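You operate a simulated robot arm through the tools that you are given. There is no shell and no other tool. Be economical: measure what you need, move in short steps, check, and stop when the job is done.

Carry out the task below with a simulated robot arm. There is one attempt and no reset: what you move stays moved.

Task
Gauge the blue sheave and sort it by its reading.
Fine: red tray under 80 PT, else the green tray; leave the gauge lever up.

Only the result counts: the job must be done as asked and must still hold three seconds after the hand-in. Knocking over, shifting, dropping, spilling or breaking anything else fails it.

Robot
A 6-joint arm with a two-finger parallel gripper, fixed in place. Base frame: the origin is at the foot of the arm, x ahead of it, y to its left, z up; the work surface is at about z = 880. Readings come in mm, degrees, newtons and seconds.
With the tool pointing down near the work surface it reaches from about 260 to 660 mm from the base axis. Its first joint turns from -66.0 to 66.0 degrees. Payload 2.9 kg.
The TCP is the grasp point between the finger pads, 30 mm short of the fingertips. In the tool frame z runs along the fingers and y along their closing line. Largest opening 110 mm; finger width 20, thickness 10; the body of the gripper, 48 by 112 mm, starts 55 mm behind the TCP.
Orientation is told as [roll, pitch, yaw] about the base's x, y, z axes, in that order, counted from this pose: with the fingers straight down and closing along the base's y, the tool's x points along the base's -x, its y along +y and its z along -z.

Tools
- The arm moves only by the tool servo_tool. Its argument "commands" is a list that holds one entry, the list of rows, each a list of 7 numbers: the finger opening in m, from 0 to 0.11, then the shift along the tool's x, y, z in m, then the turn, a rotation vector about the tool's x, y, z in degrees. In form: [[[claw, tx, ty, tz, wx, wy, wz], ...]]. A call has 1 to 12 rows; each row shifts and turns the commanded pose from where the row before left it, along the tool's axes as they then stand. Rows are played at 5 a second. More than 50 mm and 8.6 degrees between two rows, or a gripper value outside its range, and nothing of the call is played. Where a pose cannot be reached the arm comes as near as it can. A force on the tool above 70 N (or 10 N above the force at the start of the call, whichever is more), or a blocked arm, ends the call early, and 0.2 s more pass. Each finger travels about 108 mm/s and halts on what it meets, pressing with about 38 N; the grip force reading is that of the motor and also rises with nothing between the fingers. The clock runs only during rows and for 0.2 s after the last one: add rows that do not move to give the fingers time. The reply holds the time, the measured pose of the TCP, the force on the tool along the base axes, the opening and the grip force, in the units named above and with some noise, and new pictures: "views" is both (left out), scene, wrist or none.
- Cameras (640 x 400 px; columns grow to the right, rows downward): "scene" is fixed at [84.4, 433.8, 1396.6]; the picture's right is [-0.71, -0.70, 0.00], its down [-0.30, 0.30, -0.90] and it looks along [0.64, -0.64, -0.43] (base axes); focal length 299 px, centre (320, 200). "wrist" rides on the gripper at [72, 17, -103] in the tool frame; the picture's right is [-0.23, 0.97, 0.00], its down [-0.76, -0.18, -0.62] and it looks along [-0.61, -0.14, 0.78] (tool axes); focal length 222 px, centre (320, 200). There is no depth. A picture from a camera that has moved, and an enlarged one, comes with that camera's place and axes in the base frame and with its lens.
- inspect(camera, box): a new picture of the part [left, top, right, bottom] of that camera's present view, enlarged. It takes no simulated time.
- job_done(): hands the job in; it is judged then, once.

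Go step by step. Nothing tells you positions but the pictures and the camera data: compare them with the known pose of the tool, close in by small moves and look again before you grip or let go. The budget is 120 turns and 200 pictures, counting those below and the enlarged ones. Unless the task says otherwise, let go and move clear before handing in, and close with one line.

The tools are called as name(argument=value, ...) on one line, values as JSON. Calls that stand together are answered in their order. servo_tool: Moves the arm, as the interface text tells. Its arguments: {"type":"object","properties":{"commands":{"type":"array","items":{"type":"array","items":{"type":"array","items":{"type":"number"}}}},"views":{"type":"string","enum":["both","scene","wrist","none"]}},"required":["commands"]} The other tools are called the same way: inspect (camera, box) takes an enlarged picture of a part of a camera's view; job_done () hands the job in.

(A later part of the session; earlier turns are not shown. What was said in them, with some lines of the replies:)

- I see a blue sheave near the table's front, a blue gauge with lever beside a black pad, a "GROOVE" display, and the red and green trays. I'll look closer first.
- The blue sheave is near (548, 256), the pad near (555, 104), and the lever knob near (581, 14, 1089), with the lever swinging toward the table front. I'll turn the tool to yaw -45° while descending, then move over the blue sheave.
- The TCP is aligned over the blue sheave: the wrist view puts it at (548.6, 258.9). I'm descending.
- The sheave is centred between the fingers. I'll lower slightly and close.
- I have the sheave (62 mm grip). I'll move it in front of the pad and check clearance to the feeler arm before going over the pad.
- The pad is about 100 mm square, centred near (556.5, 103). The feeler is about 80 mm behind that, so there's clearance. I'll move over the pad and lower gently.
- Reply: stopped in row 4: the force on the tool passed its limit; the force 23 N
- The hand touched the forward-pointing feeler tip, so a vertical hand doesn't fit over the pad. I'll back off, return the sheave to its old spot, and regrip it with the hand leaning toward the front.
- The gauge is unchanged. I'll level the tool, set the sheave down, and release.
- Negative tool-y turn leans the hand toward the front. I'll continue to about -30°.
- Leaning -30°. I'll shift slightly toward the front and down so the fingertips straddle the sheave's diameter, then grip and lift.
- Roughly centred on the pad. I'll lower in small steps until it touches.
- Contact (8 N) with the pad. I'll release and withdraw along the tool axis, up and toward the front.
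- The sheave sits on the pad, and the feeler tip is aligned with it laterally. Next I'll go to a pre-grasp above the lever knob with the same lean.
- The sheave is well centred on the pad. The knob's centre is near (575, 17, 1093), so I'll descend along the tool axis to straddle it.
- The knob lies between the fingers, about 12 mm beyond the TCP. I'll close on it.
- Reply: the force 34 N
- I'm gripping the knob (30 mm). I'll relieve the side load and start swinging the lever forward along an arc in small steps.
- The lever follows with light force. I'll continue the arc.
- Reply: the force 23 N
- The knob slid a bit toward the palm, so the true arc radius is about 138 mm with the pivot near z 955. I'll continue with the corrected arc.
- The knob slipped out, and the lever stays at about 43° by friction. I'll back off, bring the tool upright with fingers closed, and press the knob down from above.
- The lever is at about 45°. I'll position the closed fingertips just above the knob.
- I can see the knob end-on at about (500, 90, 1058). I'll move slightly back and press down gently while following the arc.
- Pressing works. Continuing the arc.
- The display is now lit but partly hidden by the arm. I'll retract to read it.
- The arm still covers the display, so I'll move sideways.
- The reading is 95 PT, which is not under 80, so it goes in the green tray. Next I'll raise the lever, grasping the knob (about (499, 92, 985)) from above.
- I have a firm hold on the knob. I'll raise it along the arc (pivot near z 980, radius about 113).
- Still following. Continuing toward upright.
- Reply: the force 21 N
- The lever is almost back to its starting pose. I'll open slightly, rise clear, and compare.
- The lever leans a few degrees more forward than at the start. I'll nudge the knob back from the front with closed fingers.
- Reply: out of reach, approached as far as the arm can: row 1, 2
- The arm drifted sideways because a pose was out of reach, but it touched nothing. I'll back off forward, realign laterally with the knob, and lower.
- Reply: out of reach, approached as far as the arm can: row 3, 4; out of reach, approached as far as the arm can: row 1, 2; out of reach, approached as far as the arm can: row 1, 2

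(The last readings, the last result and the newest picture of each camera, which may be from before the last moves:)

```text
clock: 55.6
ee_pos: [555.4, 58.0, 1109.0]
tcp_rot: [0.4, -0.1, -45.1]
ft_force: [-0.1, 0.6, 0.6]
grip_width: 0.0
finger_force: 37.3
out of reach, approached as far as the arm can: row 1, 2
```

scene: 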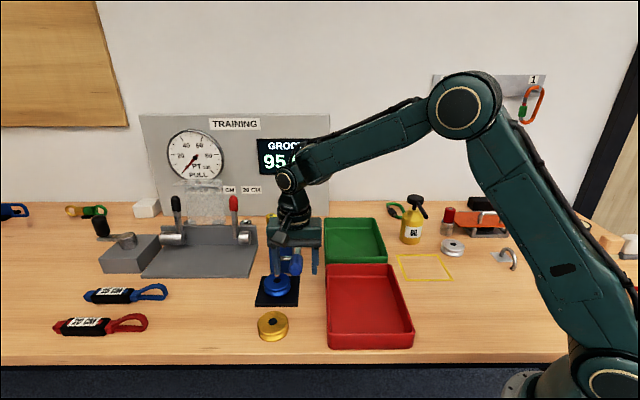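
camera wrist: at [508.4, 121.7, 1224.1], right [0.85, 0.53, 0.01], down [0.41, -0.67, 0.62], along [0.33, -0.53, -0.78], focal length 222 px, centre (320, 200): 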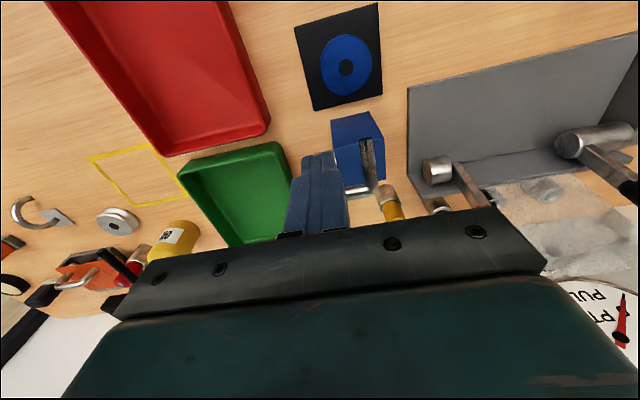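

servo_tool(commands=[[[0.0, 0.03, 0, 0, 0, 0, 0], [0.0, 0.03, 0, 0, 0, 0, 0], [0.0, 0, 0, 0, 0, 0, 0]]])

```text
clock: 56.4
ee_pos: [534.1, 103.5, 1127.1]
tcp_rot: [0.4, -0.1, -45.1]
ft_force: [1.2, 1.3, -0.3]
grip_width: 0.0
finger_force: 37.1
out of reach, approached as far as the arm can: row 1, 2
camera wrist: at [495.9, 166.7, 1231.3], right [0.85, 0.53, 0.01], down [0.41, -0.67, 0.62], along [0.33, -0.53, -0.78], focal length 222 px, centre (320, 200)
```

scene: 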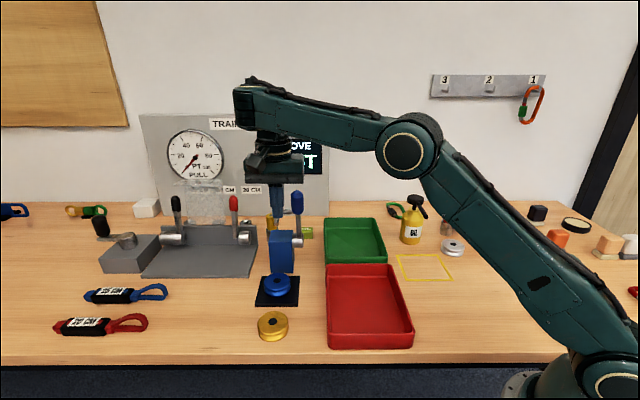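
wrist: 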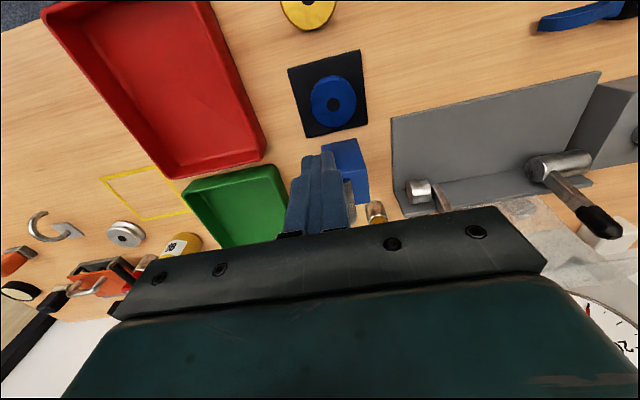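

The wrist seems to have flipped into another branch near a limit. I'll move to an open area to recover.

servo_tool(commands=[[[0.0, 0.04, 0, -0.01, 0, 0, 0], [0.0, 0.04, 0, -0.01, 0, 0, 0], [0.0, 0, -0.04, 0, 0, 0, 0], [0.0, 0, -0.04, 0, 0, 0, 0], [0.0, 0, 0, 0, 0, 0, 0]]])

```text
clock: 57.6
ee_pos: [458.8, 111.7, 1193.2]
tcp_rot: [0.5, -0.1, -45.0]
ft_force: [-0.3, -0.4, -0.2]
grip_width: 0.0
finger_force: 37.5
out of reach, approached as far as the arm can: row 1, 2, 3, 4
camera wrist: at [419.7, 176.2, 1297.5], right [0.85, 0.53, 0.01], down [0.41, -0.67, 0.62], along [0.33, -0.53, -0.78], focal length 222 px, centre (320, 200)
```

scene: 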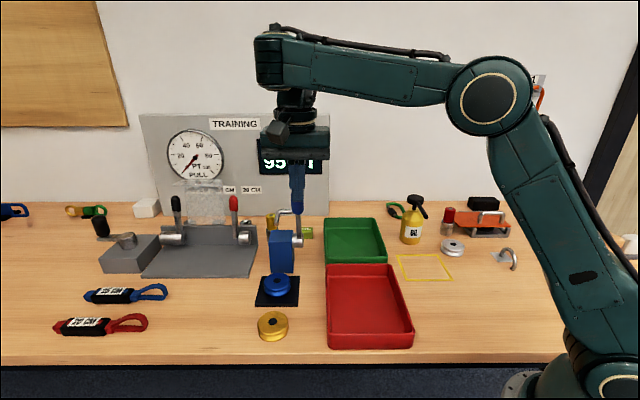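
wrist: 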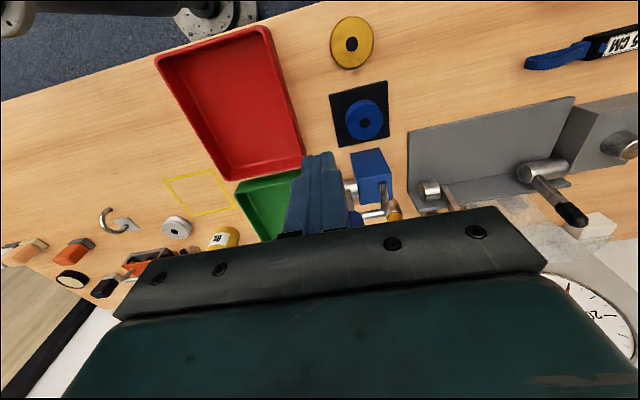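

servo_tool(commands=[[[0.0, 0.0, 0, 0.04, 0, 0, 0], [0.0, 0, 0, 0.04, 0, 0, 0], [0.0, 0, 0, 0, 0, 0, 0], [0.0, 0, 0, 0, 0, 0, 0]]])

```text
clock: 58.6
ee_pos: [501.5, 122.4, 1157.4]
tcp_rot: [0.3, -0.1, -45.1]
ft_force: [0.4, -0.2, 0.1]
grip_width: 0.0
finger_force: 37.3
out of reach, approached as far as the arm can: row 1, 2
camera wrist: at [461.4, 185.4, 1262.8], right [0.85, 0.53, 0.01], down [0.41, -0.67, 0.62], along [0.33, -0.53, -0.78], focal length 222 px, centre (320, 200)
```

scene: 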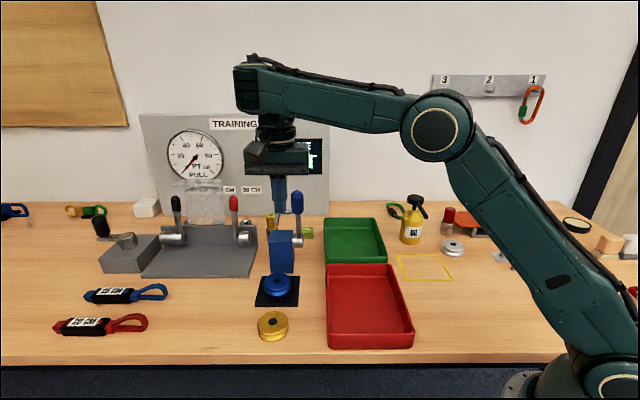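
wrist: 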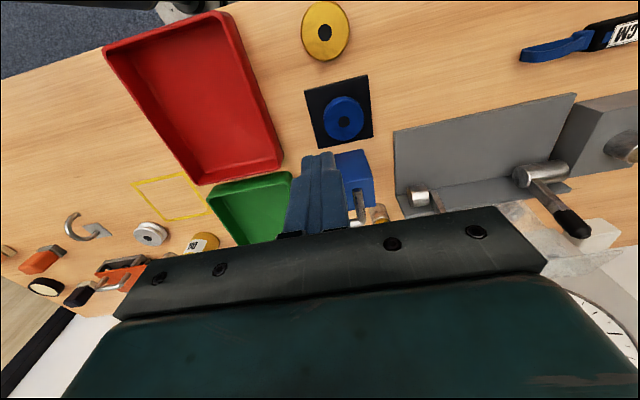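

The arm is in a flipped wrist branch that can't lower with a vertical tool. I'll test whether changing the lean in free space brings it back.

servo_tool(commands=[[[0.0, 0.03, 0, 0, 0, -8, 0], [0.0, 0.03, 0, 0, 0, -8, 0], [0.0, 0, 0, 0, 0, -8, 0], [0.0, 0, 0, 0, 0, -8, 0], [0.0, 0, 0, 0, 0, 0, 0]]], views="scene")

```text
clock: 59.8
ee_pos: [472.4, 173.2, 1174.2]
tcp_rot: [0.7, -32.4, -45.5]
ft_force: [0.4, -0.2, 0.4]
grip_width: 0.0
finger_force: 37.3
out of reach, approached as far as the arm can: row 1
```

scene: 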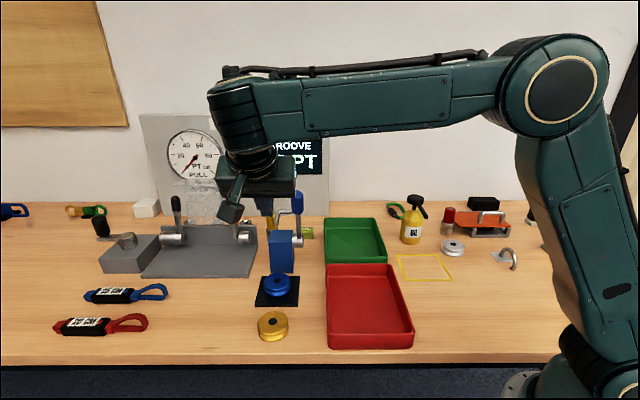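

With the lean, poses are reachable again. I'll use this lean to approach the front of the knob.

servo_tool(commands=[[[0.0, -0.02, -0.0096, 0.0292, 0, 0, 0], [0.0, -0.02, -0.0096, 0.0292, 0, 0, 0], [0.0, -0.02, -0.0096, 0.0292, 0, 0, 0], [0.0, -0.02, -0.0097, 0.0292, 0, 0, 0], [0.0, 0, 0, 0, 0, 0, 0]]])

inspect(camera="scene", box=[200, 170, 350, 350])

```text
clock: 61.0
ee_pos: [536.9, 54.7, 1117.2]
tcp_rot: [0.6, -32.3, -45.4]
ft_force: [0.1, -0.1, -0.2]
grip_width: 0.0
finger_force: 37.8
camera wrist: at [466.9, 149.5, 1167.4], right [0.82, 0.55, 0.13], down [0.09, -0.35, 0.93], along [0.56, -0.76, -0.34], focal length 222 px, centre (320, 200)
```

scene: 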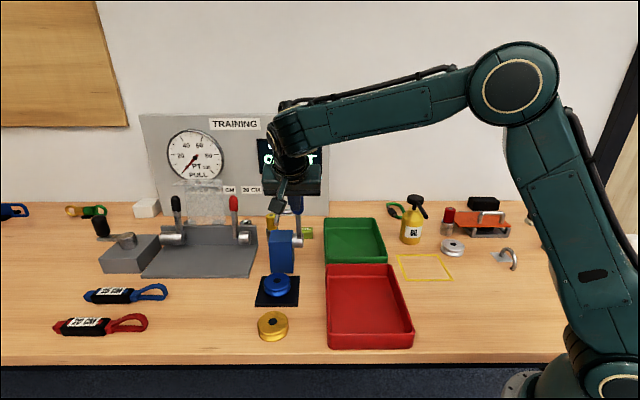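
wrist: 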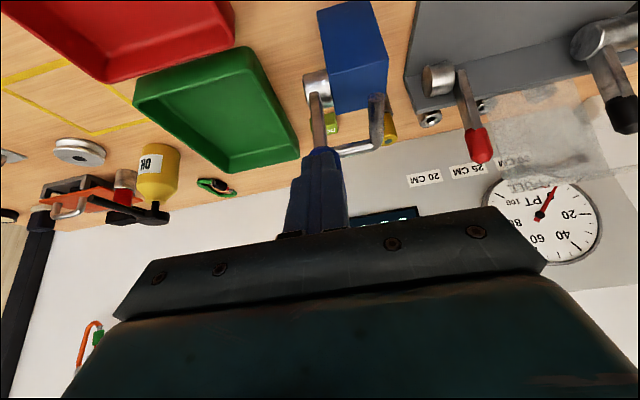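

```text
2.22 times, centred on (275, 260) of scene
camera zoom: at [84.4, 433.8, 1396.6], right [-0.71, -0.7, 0.0], down [-0.3, 0.3, -0.9], along [0.64, -0.64, -0.43], focal length 664 px, centre (420, 67)
```

zoom: 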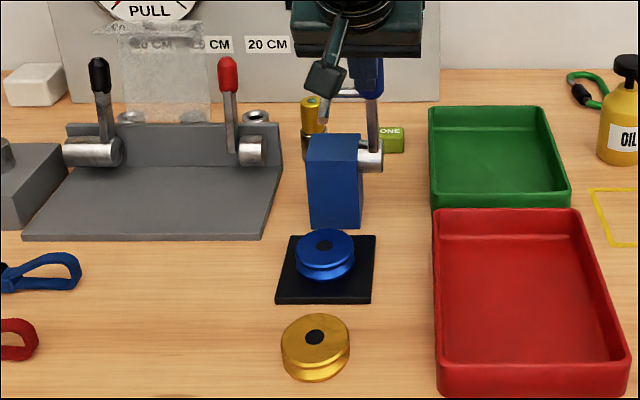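

The arm is back in its normal branch, with fingers right in front of the knob. I'll push backward gently.

servo_tool(commands=[[[0.0, -0.0034, 0, 0.0021, 0, 0, 0], [0.0, -0.0034, 0, 0.0021, 0, 0, 0], [0.0, -0.0034, 0, 0.0021, 0, 0, 0], [0.0, 0, 0, 0, 0, 0, 0]]], views="none")

servo_tool(commands=[[[0.0, -0.0034, 0, 0.0021, 0, 0, 0], [0.0, -0.0034, 0, 0.0021, 0, 0, 0], [0.0, 0, 0, 0, 0, 0, 0]]], views="none")

inspect(camera="scene", box=[200, 170, 350, 350])

```text
clock: 62.0
ee_pos: [545.9, 46.4, 1117.2]
tcp_rot: [0.5, -32.2, -45.5]
ft_force: [-0.7, -1.1, -0.1]
grip_width: 0.0
finger_force: 38.0
```

```text
clock: 62.8
ee_pos: [549.5, 44.0, 1117.9]
tcp_rot: [0.6, -32.1, -45.2]
ft_force: [-17.0, 14.3, 3.7]
grip_width: 0.0
finger_force: 37.3
```

```text
2.22 times, centred on (275, 260) of scene
camera zoom: at [83.7, 434.3, 1396.4], right [-0.71, -0.7, 0.0], down [-0.3, 0.3, -0.9], along [0.64, -0.64, -0.43], focal length 664 px, centre (420, 67)
```

zoom: 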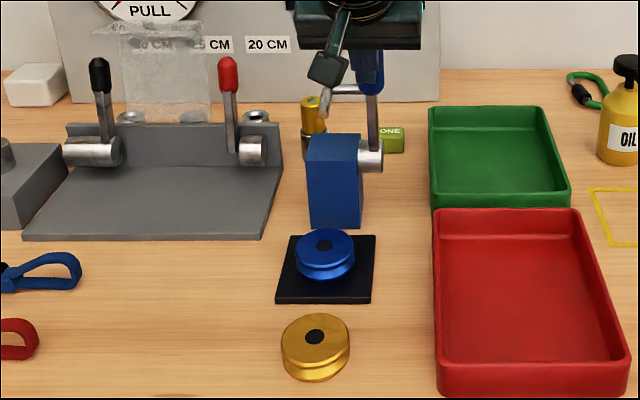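

servo_tool(commands=[[[0.0, -0.0025, 0, 0.0016, 0, 0, 0], [0.0, -0.0025, 0, 0.0016, 0, 0, 0], [0.0, 0, 0, 0, 0, 0, 0]]], views="none")

inspect(camera="scene", box=[200, 170, 350, 350])

```text
clock: 63.6
ee_pos: [551.4, 42.8, 1116.2]
tcp_rot: [0.2, -31.5, -44.8]
ft_force: [-48.9, 39.0, 13.4]
grip_width: 0.0
finger_force: 37.4
```

```text
2.22 times, centred on (275, 260) of scene
camera zoom: at [82.6, 435.0, 1396.3], right [-0.71, -0.7, 0.0], down [-0.3, 0.3, -0.9], along [0.64, -0.64, -0.43], focal length 664 px, centre (420, 67)
```

zoom: 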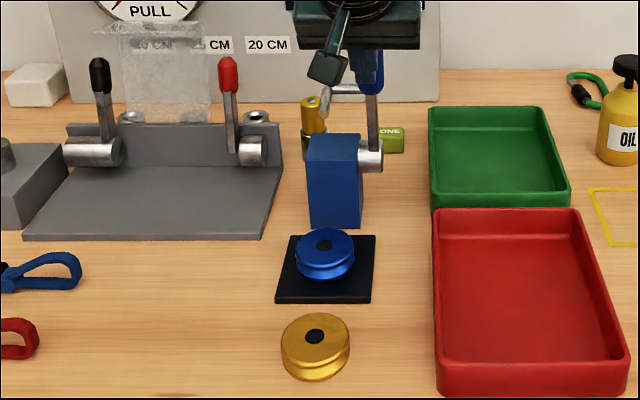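

The lever is against its hard stop (64 N). I'll retreat to the pre-grasp above the sheave.

servo_tool(commands=[[[0.0, 0.0254, 0, -0.0159, 0, 0, 0], [0.0, 0.0254, 0, -0.0159, 0, 0, 0], [0.092, 0.0288, 0.0157, 0.0021, 0, 1, 0], [0.092, 0.0288, 0.0157, 0.0021, 0, 0, 0], [0.092, 0.0288, 0.0157, 0.0021, 0, 0, 0], [0.092, 0, 0, 0, 0, 0, 0]]])

inspect(camera="scene", box=[200, 170, 350, 350])

inspect(camera="wrist", box=[200, 50, 440, 250])

```text
clock: 65.0
ee_pos: [499.9, 163.3, 1064.5]
tcp_rot: [0.6, -31.2, -45.4]
ft_force: [0.3, -0.7, 1.3]
grip_width: 92.1
finger_force: 0.1
camera wrist: at [429.2, 256.3, 1116.9], right [0.83, 0.55, 0.13], down [0.1, -0.36, 0.93], along [0.55, -0.75, -0.36], focal length 222 px, centre (320, 200)
```

scene: 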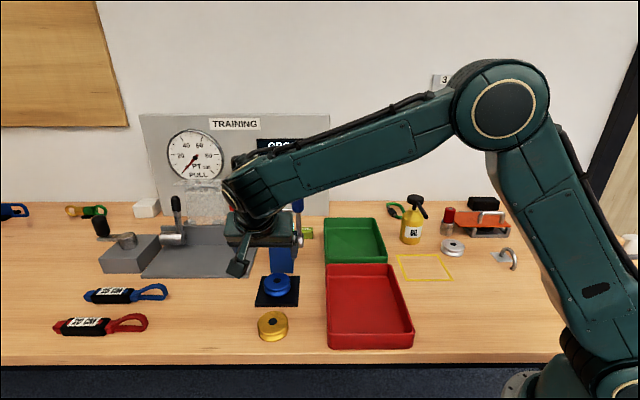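
wrist: 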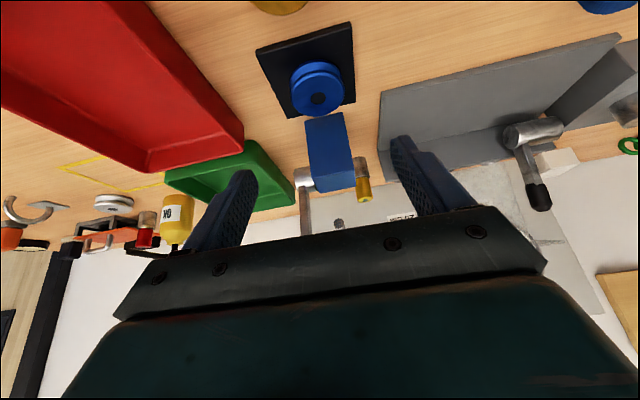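

```text
2.22 times, centred on (275, 260) of scene
camera zoom: at [84.4, 433.8, 1396.6], right [-0.71, -0.7, 0.0], down [-0.3, 0.3, -0.9], along [0.64, -0.64, -0.43], focal length 664 px, centre (420, 67)
```

zoom: 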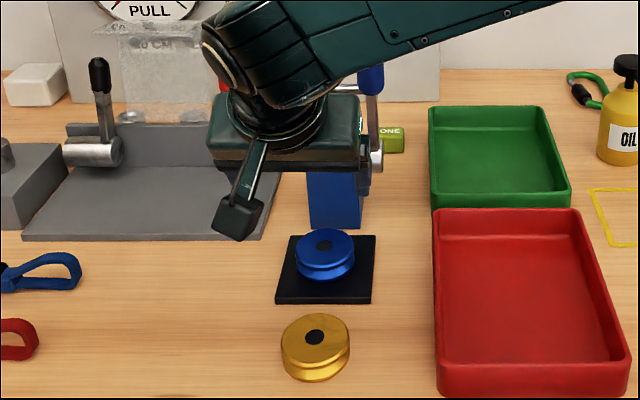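

```text
2.00 times, centred on (320, 150) of wrist
camera zoom: at [429.2, 256.3, 1116.9], right [0.83, 0.55, 0.13], down [0.1, -0.36, 0.93], along [0.55, -0.75, -0.36], focal length 444 px, centre (320, 300)
```

zoom: 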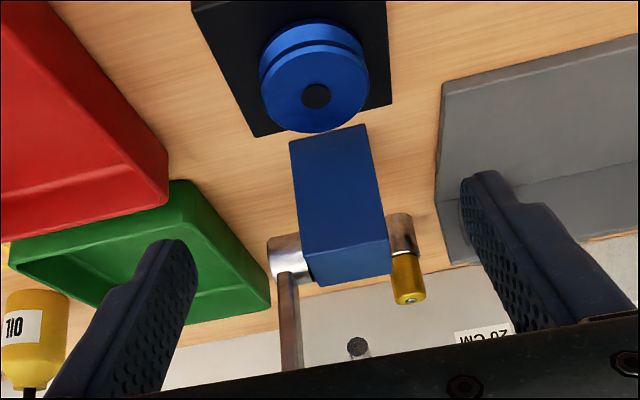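

The feeler is back at its initial pose. I'm descending to the sheave along the tool axis.

servo_tool(commands=[[[0.092, 0.0109, -0.0012, 0.03, 0, 0, 0], [0.092, 0, 0, 0.035, 0, 0, 0], [0.092, 0, 0, 0.035, 0, 0, 0], [0.092, 0, 0, 0.03, 0, 0, 0], [0.092, 0, 0, 0.024, 0, 0, 0], [0.092, 0, 0, 0, 0, 0, 0]]], views="wrist")

```text
clock: 66.4
ee_pos: [547.6, 111.2, 928.2]
tcp_rot: [0.7, -31.2, -45.5]
ft_force: [0.5, -0.3, -0.5]
grip_width: 92.0
finger_force: 0.1
camera wrist: at [478.1, 205.3, 979.8], right [0.83, 0.55, 0.13], down [0.1, -0.36, 0.93], along [0.55, -0.75, -0.36], focal length 222 px, centre (320, 200)
```

wrist: 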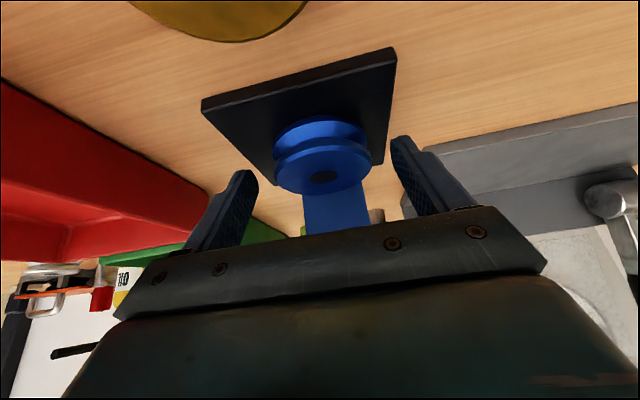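

Good alignment. Closing and lifting.

servo_tool(commands=[[[0.092, 0.001, 0.001, 0.0017, 0, 0, 0], [0.05, 0, 0, 0, 0, 0, 0], [0.05, 0, 0, 0, 0, 0, 0], [0.05, 0, 0, 0, 0, 0, 0], [0.05, 0, 0, 0, 0, 0, 0]]], views="none")

servo_tool(commands=[[[0.05, -0.005, 0, -0.0086, 0, 0, 0], [0.05, 0, 0, -0.03, 0, 0, 0], [0.05, 0, 0, -0.03, 0, 0, 0], [0.05, 0, 0, -0.03, 0, 0, 0], [0.05, 0, 0, -0.03, 0, 0, 0], [0.05, 0, 0, 0, 0, 0, 0]]])

```text
clock: 67.6
ee_pos: [546.8, 112.6, 925.6]
tcp_rot: [0.5, -31.1, -45.4]
ft_force: [0.0, -0.4, -0.1]
grip_width: 62.5
finger_force: 38.4
```

```text
clock: 69.0
ee_pos: [502.5, 157.0, 1040.0]
tcp_rot: [0.6, -31.0, -45.4]
ft_force: [-0.3, 0.3, -0.8]
grip_width: 62.1
finger_force: 38.1
camera wrist: at [434.0, 251.0, 1092.2], right [0.83, 0.55, 0.13], down [0.1, -0.36, 0.93], along [0.55, -0.75, -0.36], focal length 222 px, centre (320, 200)
```

scene: 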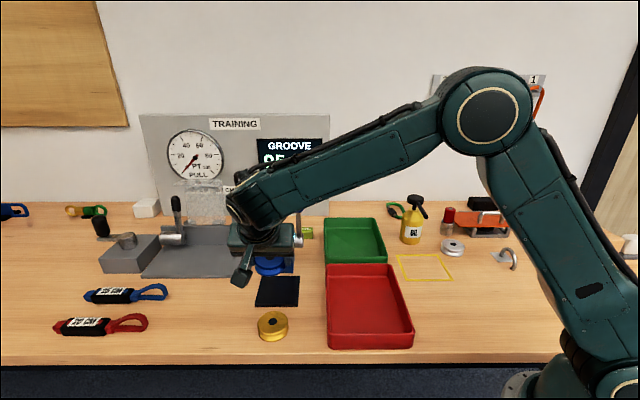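
wrist: 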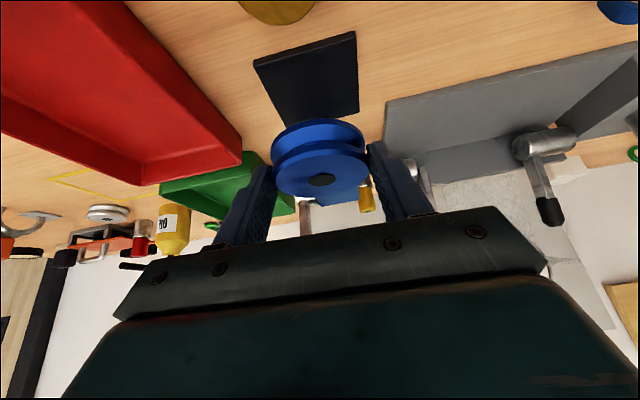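

Sheave lifted. I'll move it sideways clear of the gauge, then back over the green tray.

servo_tool(commands=[[[0.05, 0, -0.04, 0, 0, 0, 0], [0.05, 0, -0.04, 0, 0, 0, 0], [0.05, 0, -0.04, 0, 0, 0, 0], [0.05, 0, -0.04, 0, 0, 0, 0], [0.05, 0, -0.0412, 0, 0, 0, 0], [0.05, 0, 0, 0, 0, 0, 0]]], views="scene")

servo_tool(commands=[[[0.05, -0.0323, 0, 0.0194, 0, 0, 0], [0.05, -0.0323, 0, 0.0194, 0, 0, 0], [0.05, -0.0323, 0, 0.0194, 0, 0, 0], [0.05, -0.0323, 0, 0.0194, 0, 0, 0], [0.05, -0.0323, 0, 0.0194, 0, 0, 0], [0.05, -0.0323, 0, 0.0194, 0, 0, 0], [0.05, 0, 0, 0, 0, 0, 0]]])

```text
clock: 70.4
ee_pos: [358.6, 12.5, 1038.6]
tcp_rot: [0.7, -31.2, -45.5]
ft_force: [0.0, 0.2, -1.1]
grip_width: 62.2
finger_force: 37.6
```

scene: 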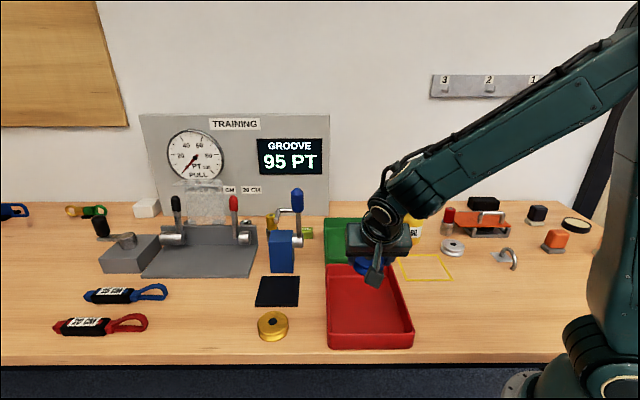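

```text
clock: 72.0
ee_pos: [520.5, -146.2, 1039.7]
tcp_rot: [0.6, -31.2, -45.3]
ft_force: [0.1, -0.3, -1.0]
grip_width: 62.2
finger_force: 38.4
camera wrist: at [450.4, -52.5, 1091.6], right [0.83, 0.55, 0.13], down [0.1, -0.36, 0.93], along [0.55, -0.75, -0.36], focal length 222 px, centre (320, 200)
```

scene: 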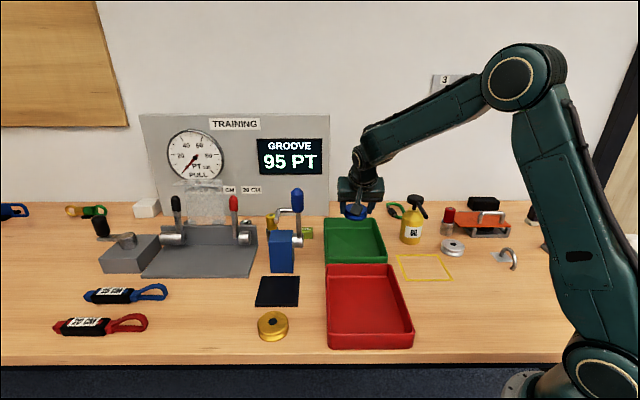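
wrist: 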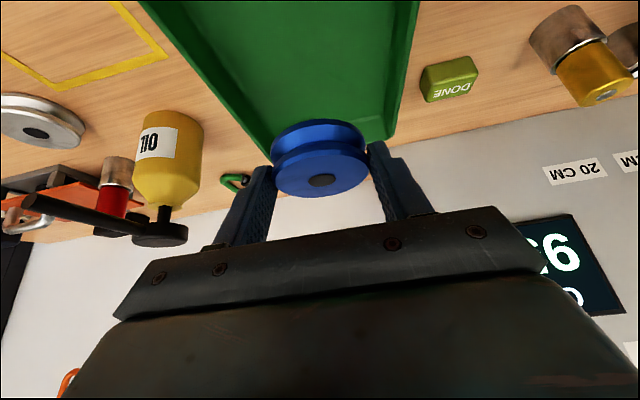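

The estimates match the tray corners, so the sheave is inside the tray outline. Descending.

servo_tool(commands=[[[0.05, 0.0155, 0, 0.0257, 0, 0, 0], [0.05, 0.0155, 0, 0.0257, 0, 0, 0], [0.05, 0.0155, 0, 0.0257, 0, 0, 0], [0.05, 0.0052, 0, 0.0086, 0, 0, 0], [0.05, 0, 0, 0, 0, 0, 0]]])

inspect(camera="scene", box=[280, 170, 440, 300])

```text
clock: 73.2
ee_pos: [519.1, -145.0, 937.9]
tcp_rot: [0.6, -31.2, -45.5]
ft_force: [0.7, -0.3, -0.9]
grip_width: 62.2
finger_force: 38.0
camera wrist: at [449.6, -52.0, 989.9], right [0.83, 0.55, 0.13], down [0.1, -0.36, 0.93], along [0.55, -0.75, -0.36], focal length 222 px, centre (320, 200)
```

scene: 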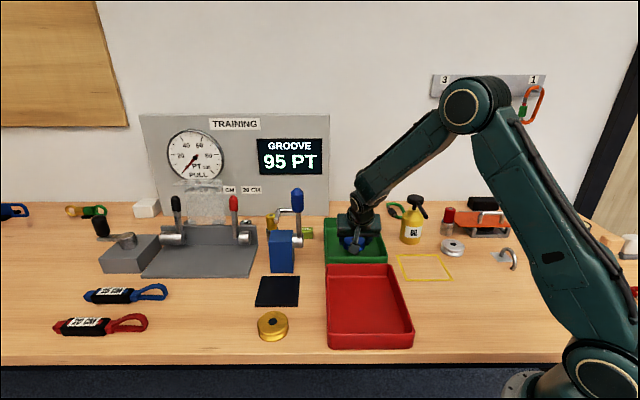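
wrist: 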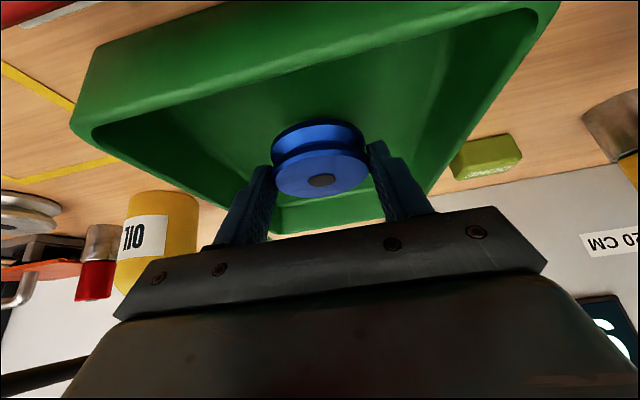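

```text
3.08 times, centred on (360, 235) of scene
camera zoom: at [84.4, 433.8, 1396.6], right [-0.71, -0.7, 0.0], down [-0.3, 0.3, -0.9], along [0.64, -0.64, -0.43], focal length 919 px, centre (197, 92)
```

zoom: 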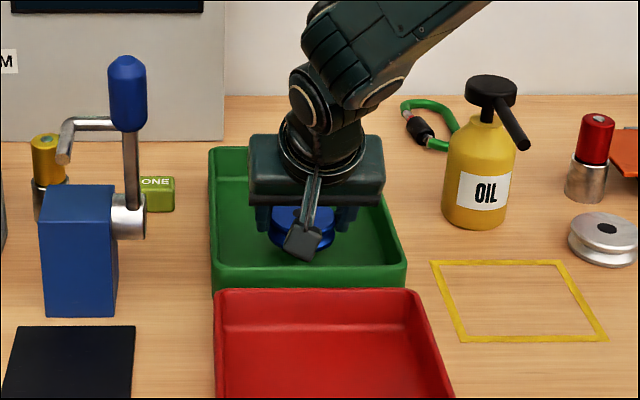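

Inside the tray, well clear of the walls. Lowering to contact.

servo_tool(commands=[[[0.05, 0.0042, 0, 0.0068, 0, 0, 0], [0.05, 0.0021, 0, 0.0034, 0, 0, 0], [0.05, 0.001, 0, 0.0017, 0, 0, 0], [0.05, 0.0, 0, 0.0, 0, 0, 0]]], views="none")

```text
clock: 74.2
ee_pos: [519.0, -145.1, 926.0]
tcp_rot: [0.5, -31.3, -45.4]
ft_force: [-0.7, -0.2, -1.6]
grip_width: 62.3
finger_force: 37.8
```

servo_tool(commands=[[[0.05, 0.001, 0, 0.0017, 0, 0, 0], [0.05, 0.001, 0, 0.0017, 0, 0, 0], [0.05, 0.0, 0, 0.0, 0, 0, 0]]], views="none")

```text
clock: 75.0
ee_pos: [521.8, -145.1, 922.3]
tcp_rot: [0.8, -31.3, -45.5]
ft_force: [-4.6, 2.6, 14.7]
grip_width: 62.4
finger_force: 38.4
```

On the tray floor. I'll release and withdraw along the tool axis.

servo_tool(commands=[[[0.085, 0, 0, 0, 0, 0, 0], [0.085, 0, 0, 0, 0, 0, 0], [0.085, 0, 0, 0, 0, 0, 0], [0.085, 0, 0, -0.03, 0, 0, 0], [0.085, 0, 0, -0.04, 0, 0, 0], [0.085, 0, 0, -0.04, 0, 0, 0], [0.085, 0, 0, -0.04, 0, 0, 0], [0.085, 0.03, 0, -0.01, 0, 0, 0], [0.085, 0, 0, 0, 0, 0, 0]]])

inspect(camera="scene", box=[200, 130, 440, 330])

```text
clock: 77.0
ee_pos: [441.1, -68.9, 1042.7]
tcp_rot: [0.6, -31.3, -45.3]
ft_force: [1.0, 0.8, -0.1]
grip_width: 84.9
finger_force: 0.1
camera wrist: at [372.7, 24.2, 1094.3], right [0.83, 0.55, 0.13], down [0.1, -0.36, 0.93], along [0.55, -0.75, -0.36], focal length 222 px, centre (320, 200)
```

scene: 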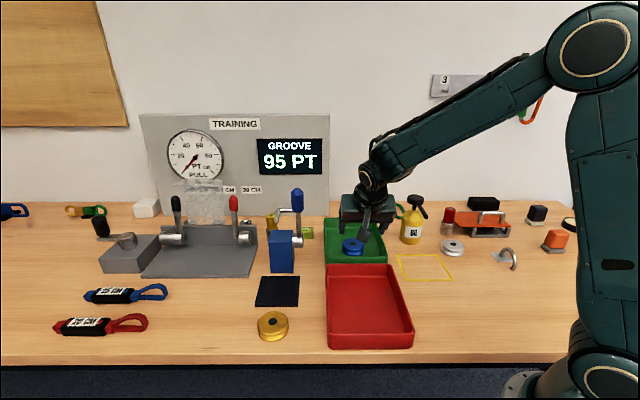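
wrist: 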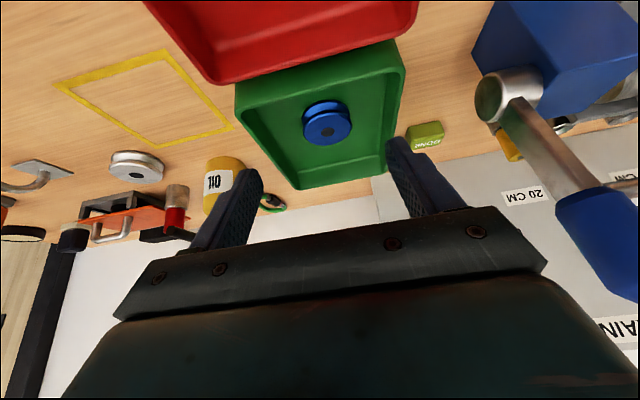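

```text
2.00 times, centred on (320, 230) of scene
camera zoom: at [84.4, 433.8, 1396.6], right [-0.71, -0.7, 0.0], down [-0.3, 0.3, -0.9], along [0.64, -0.64, -0.43], focal length 598 px, centre (320, 140)
```

zoom: 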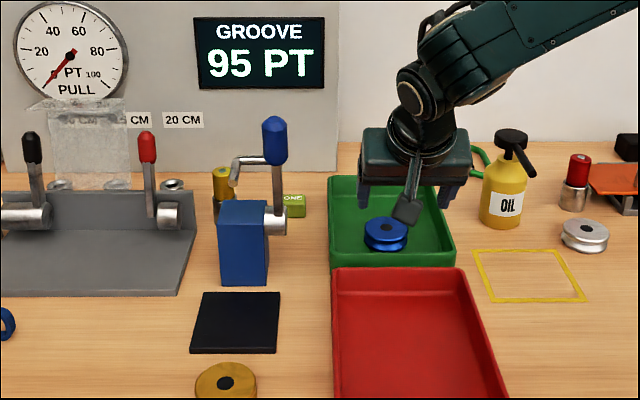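

The sheave lies flat in the green tray, the lever is up against its stop, and the gripper is clear. I'm handing in now.

job_done()

```text
The job is handed in.
```

The blue sheave read 95 PT, so I put it in the green tray; the gauge lever is back up and the job is handed in.
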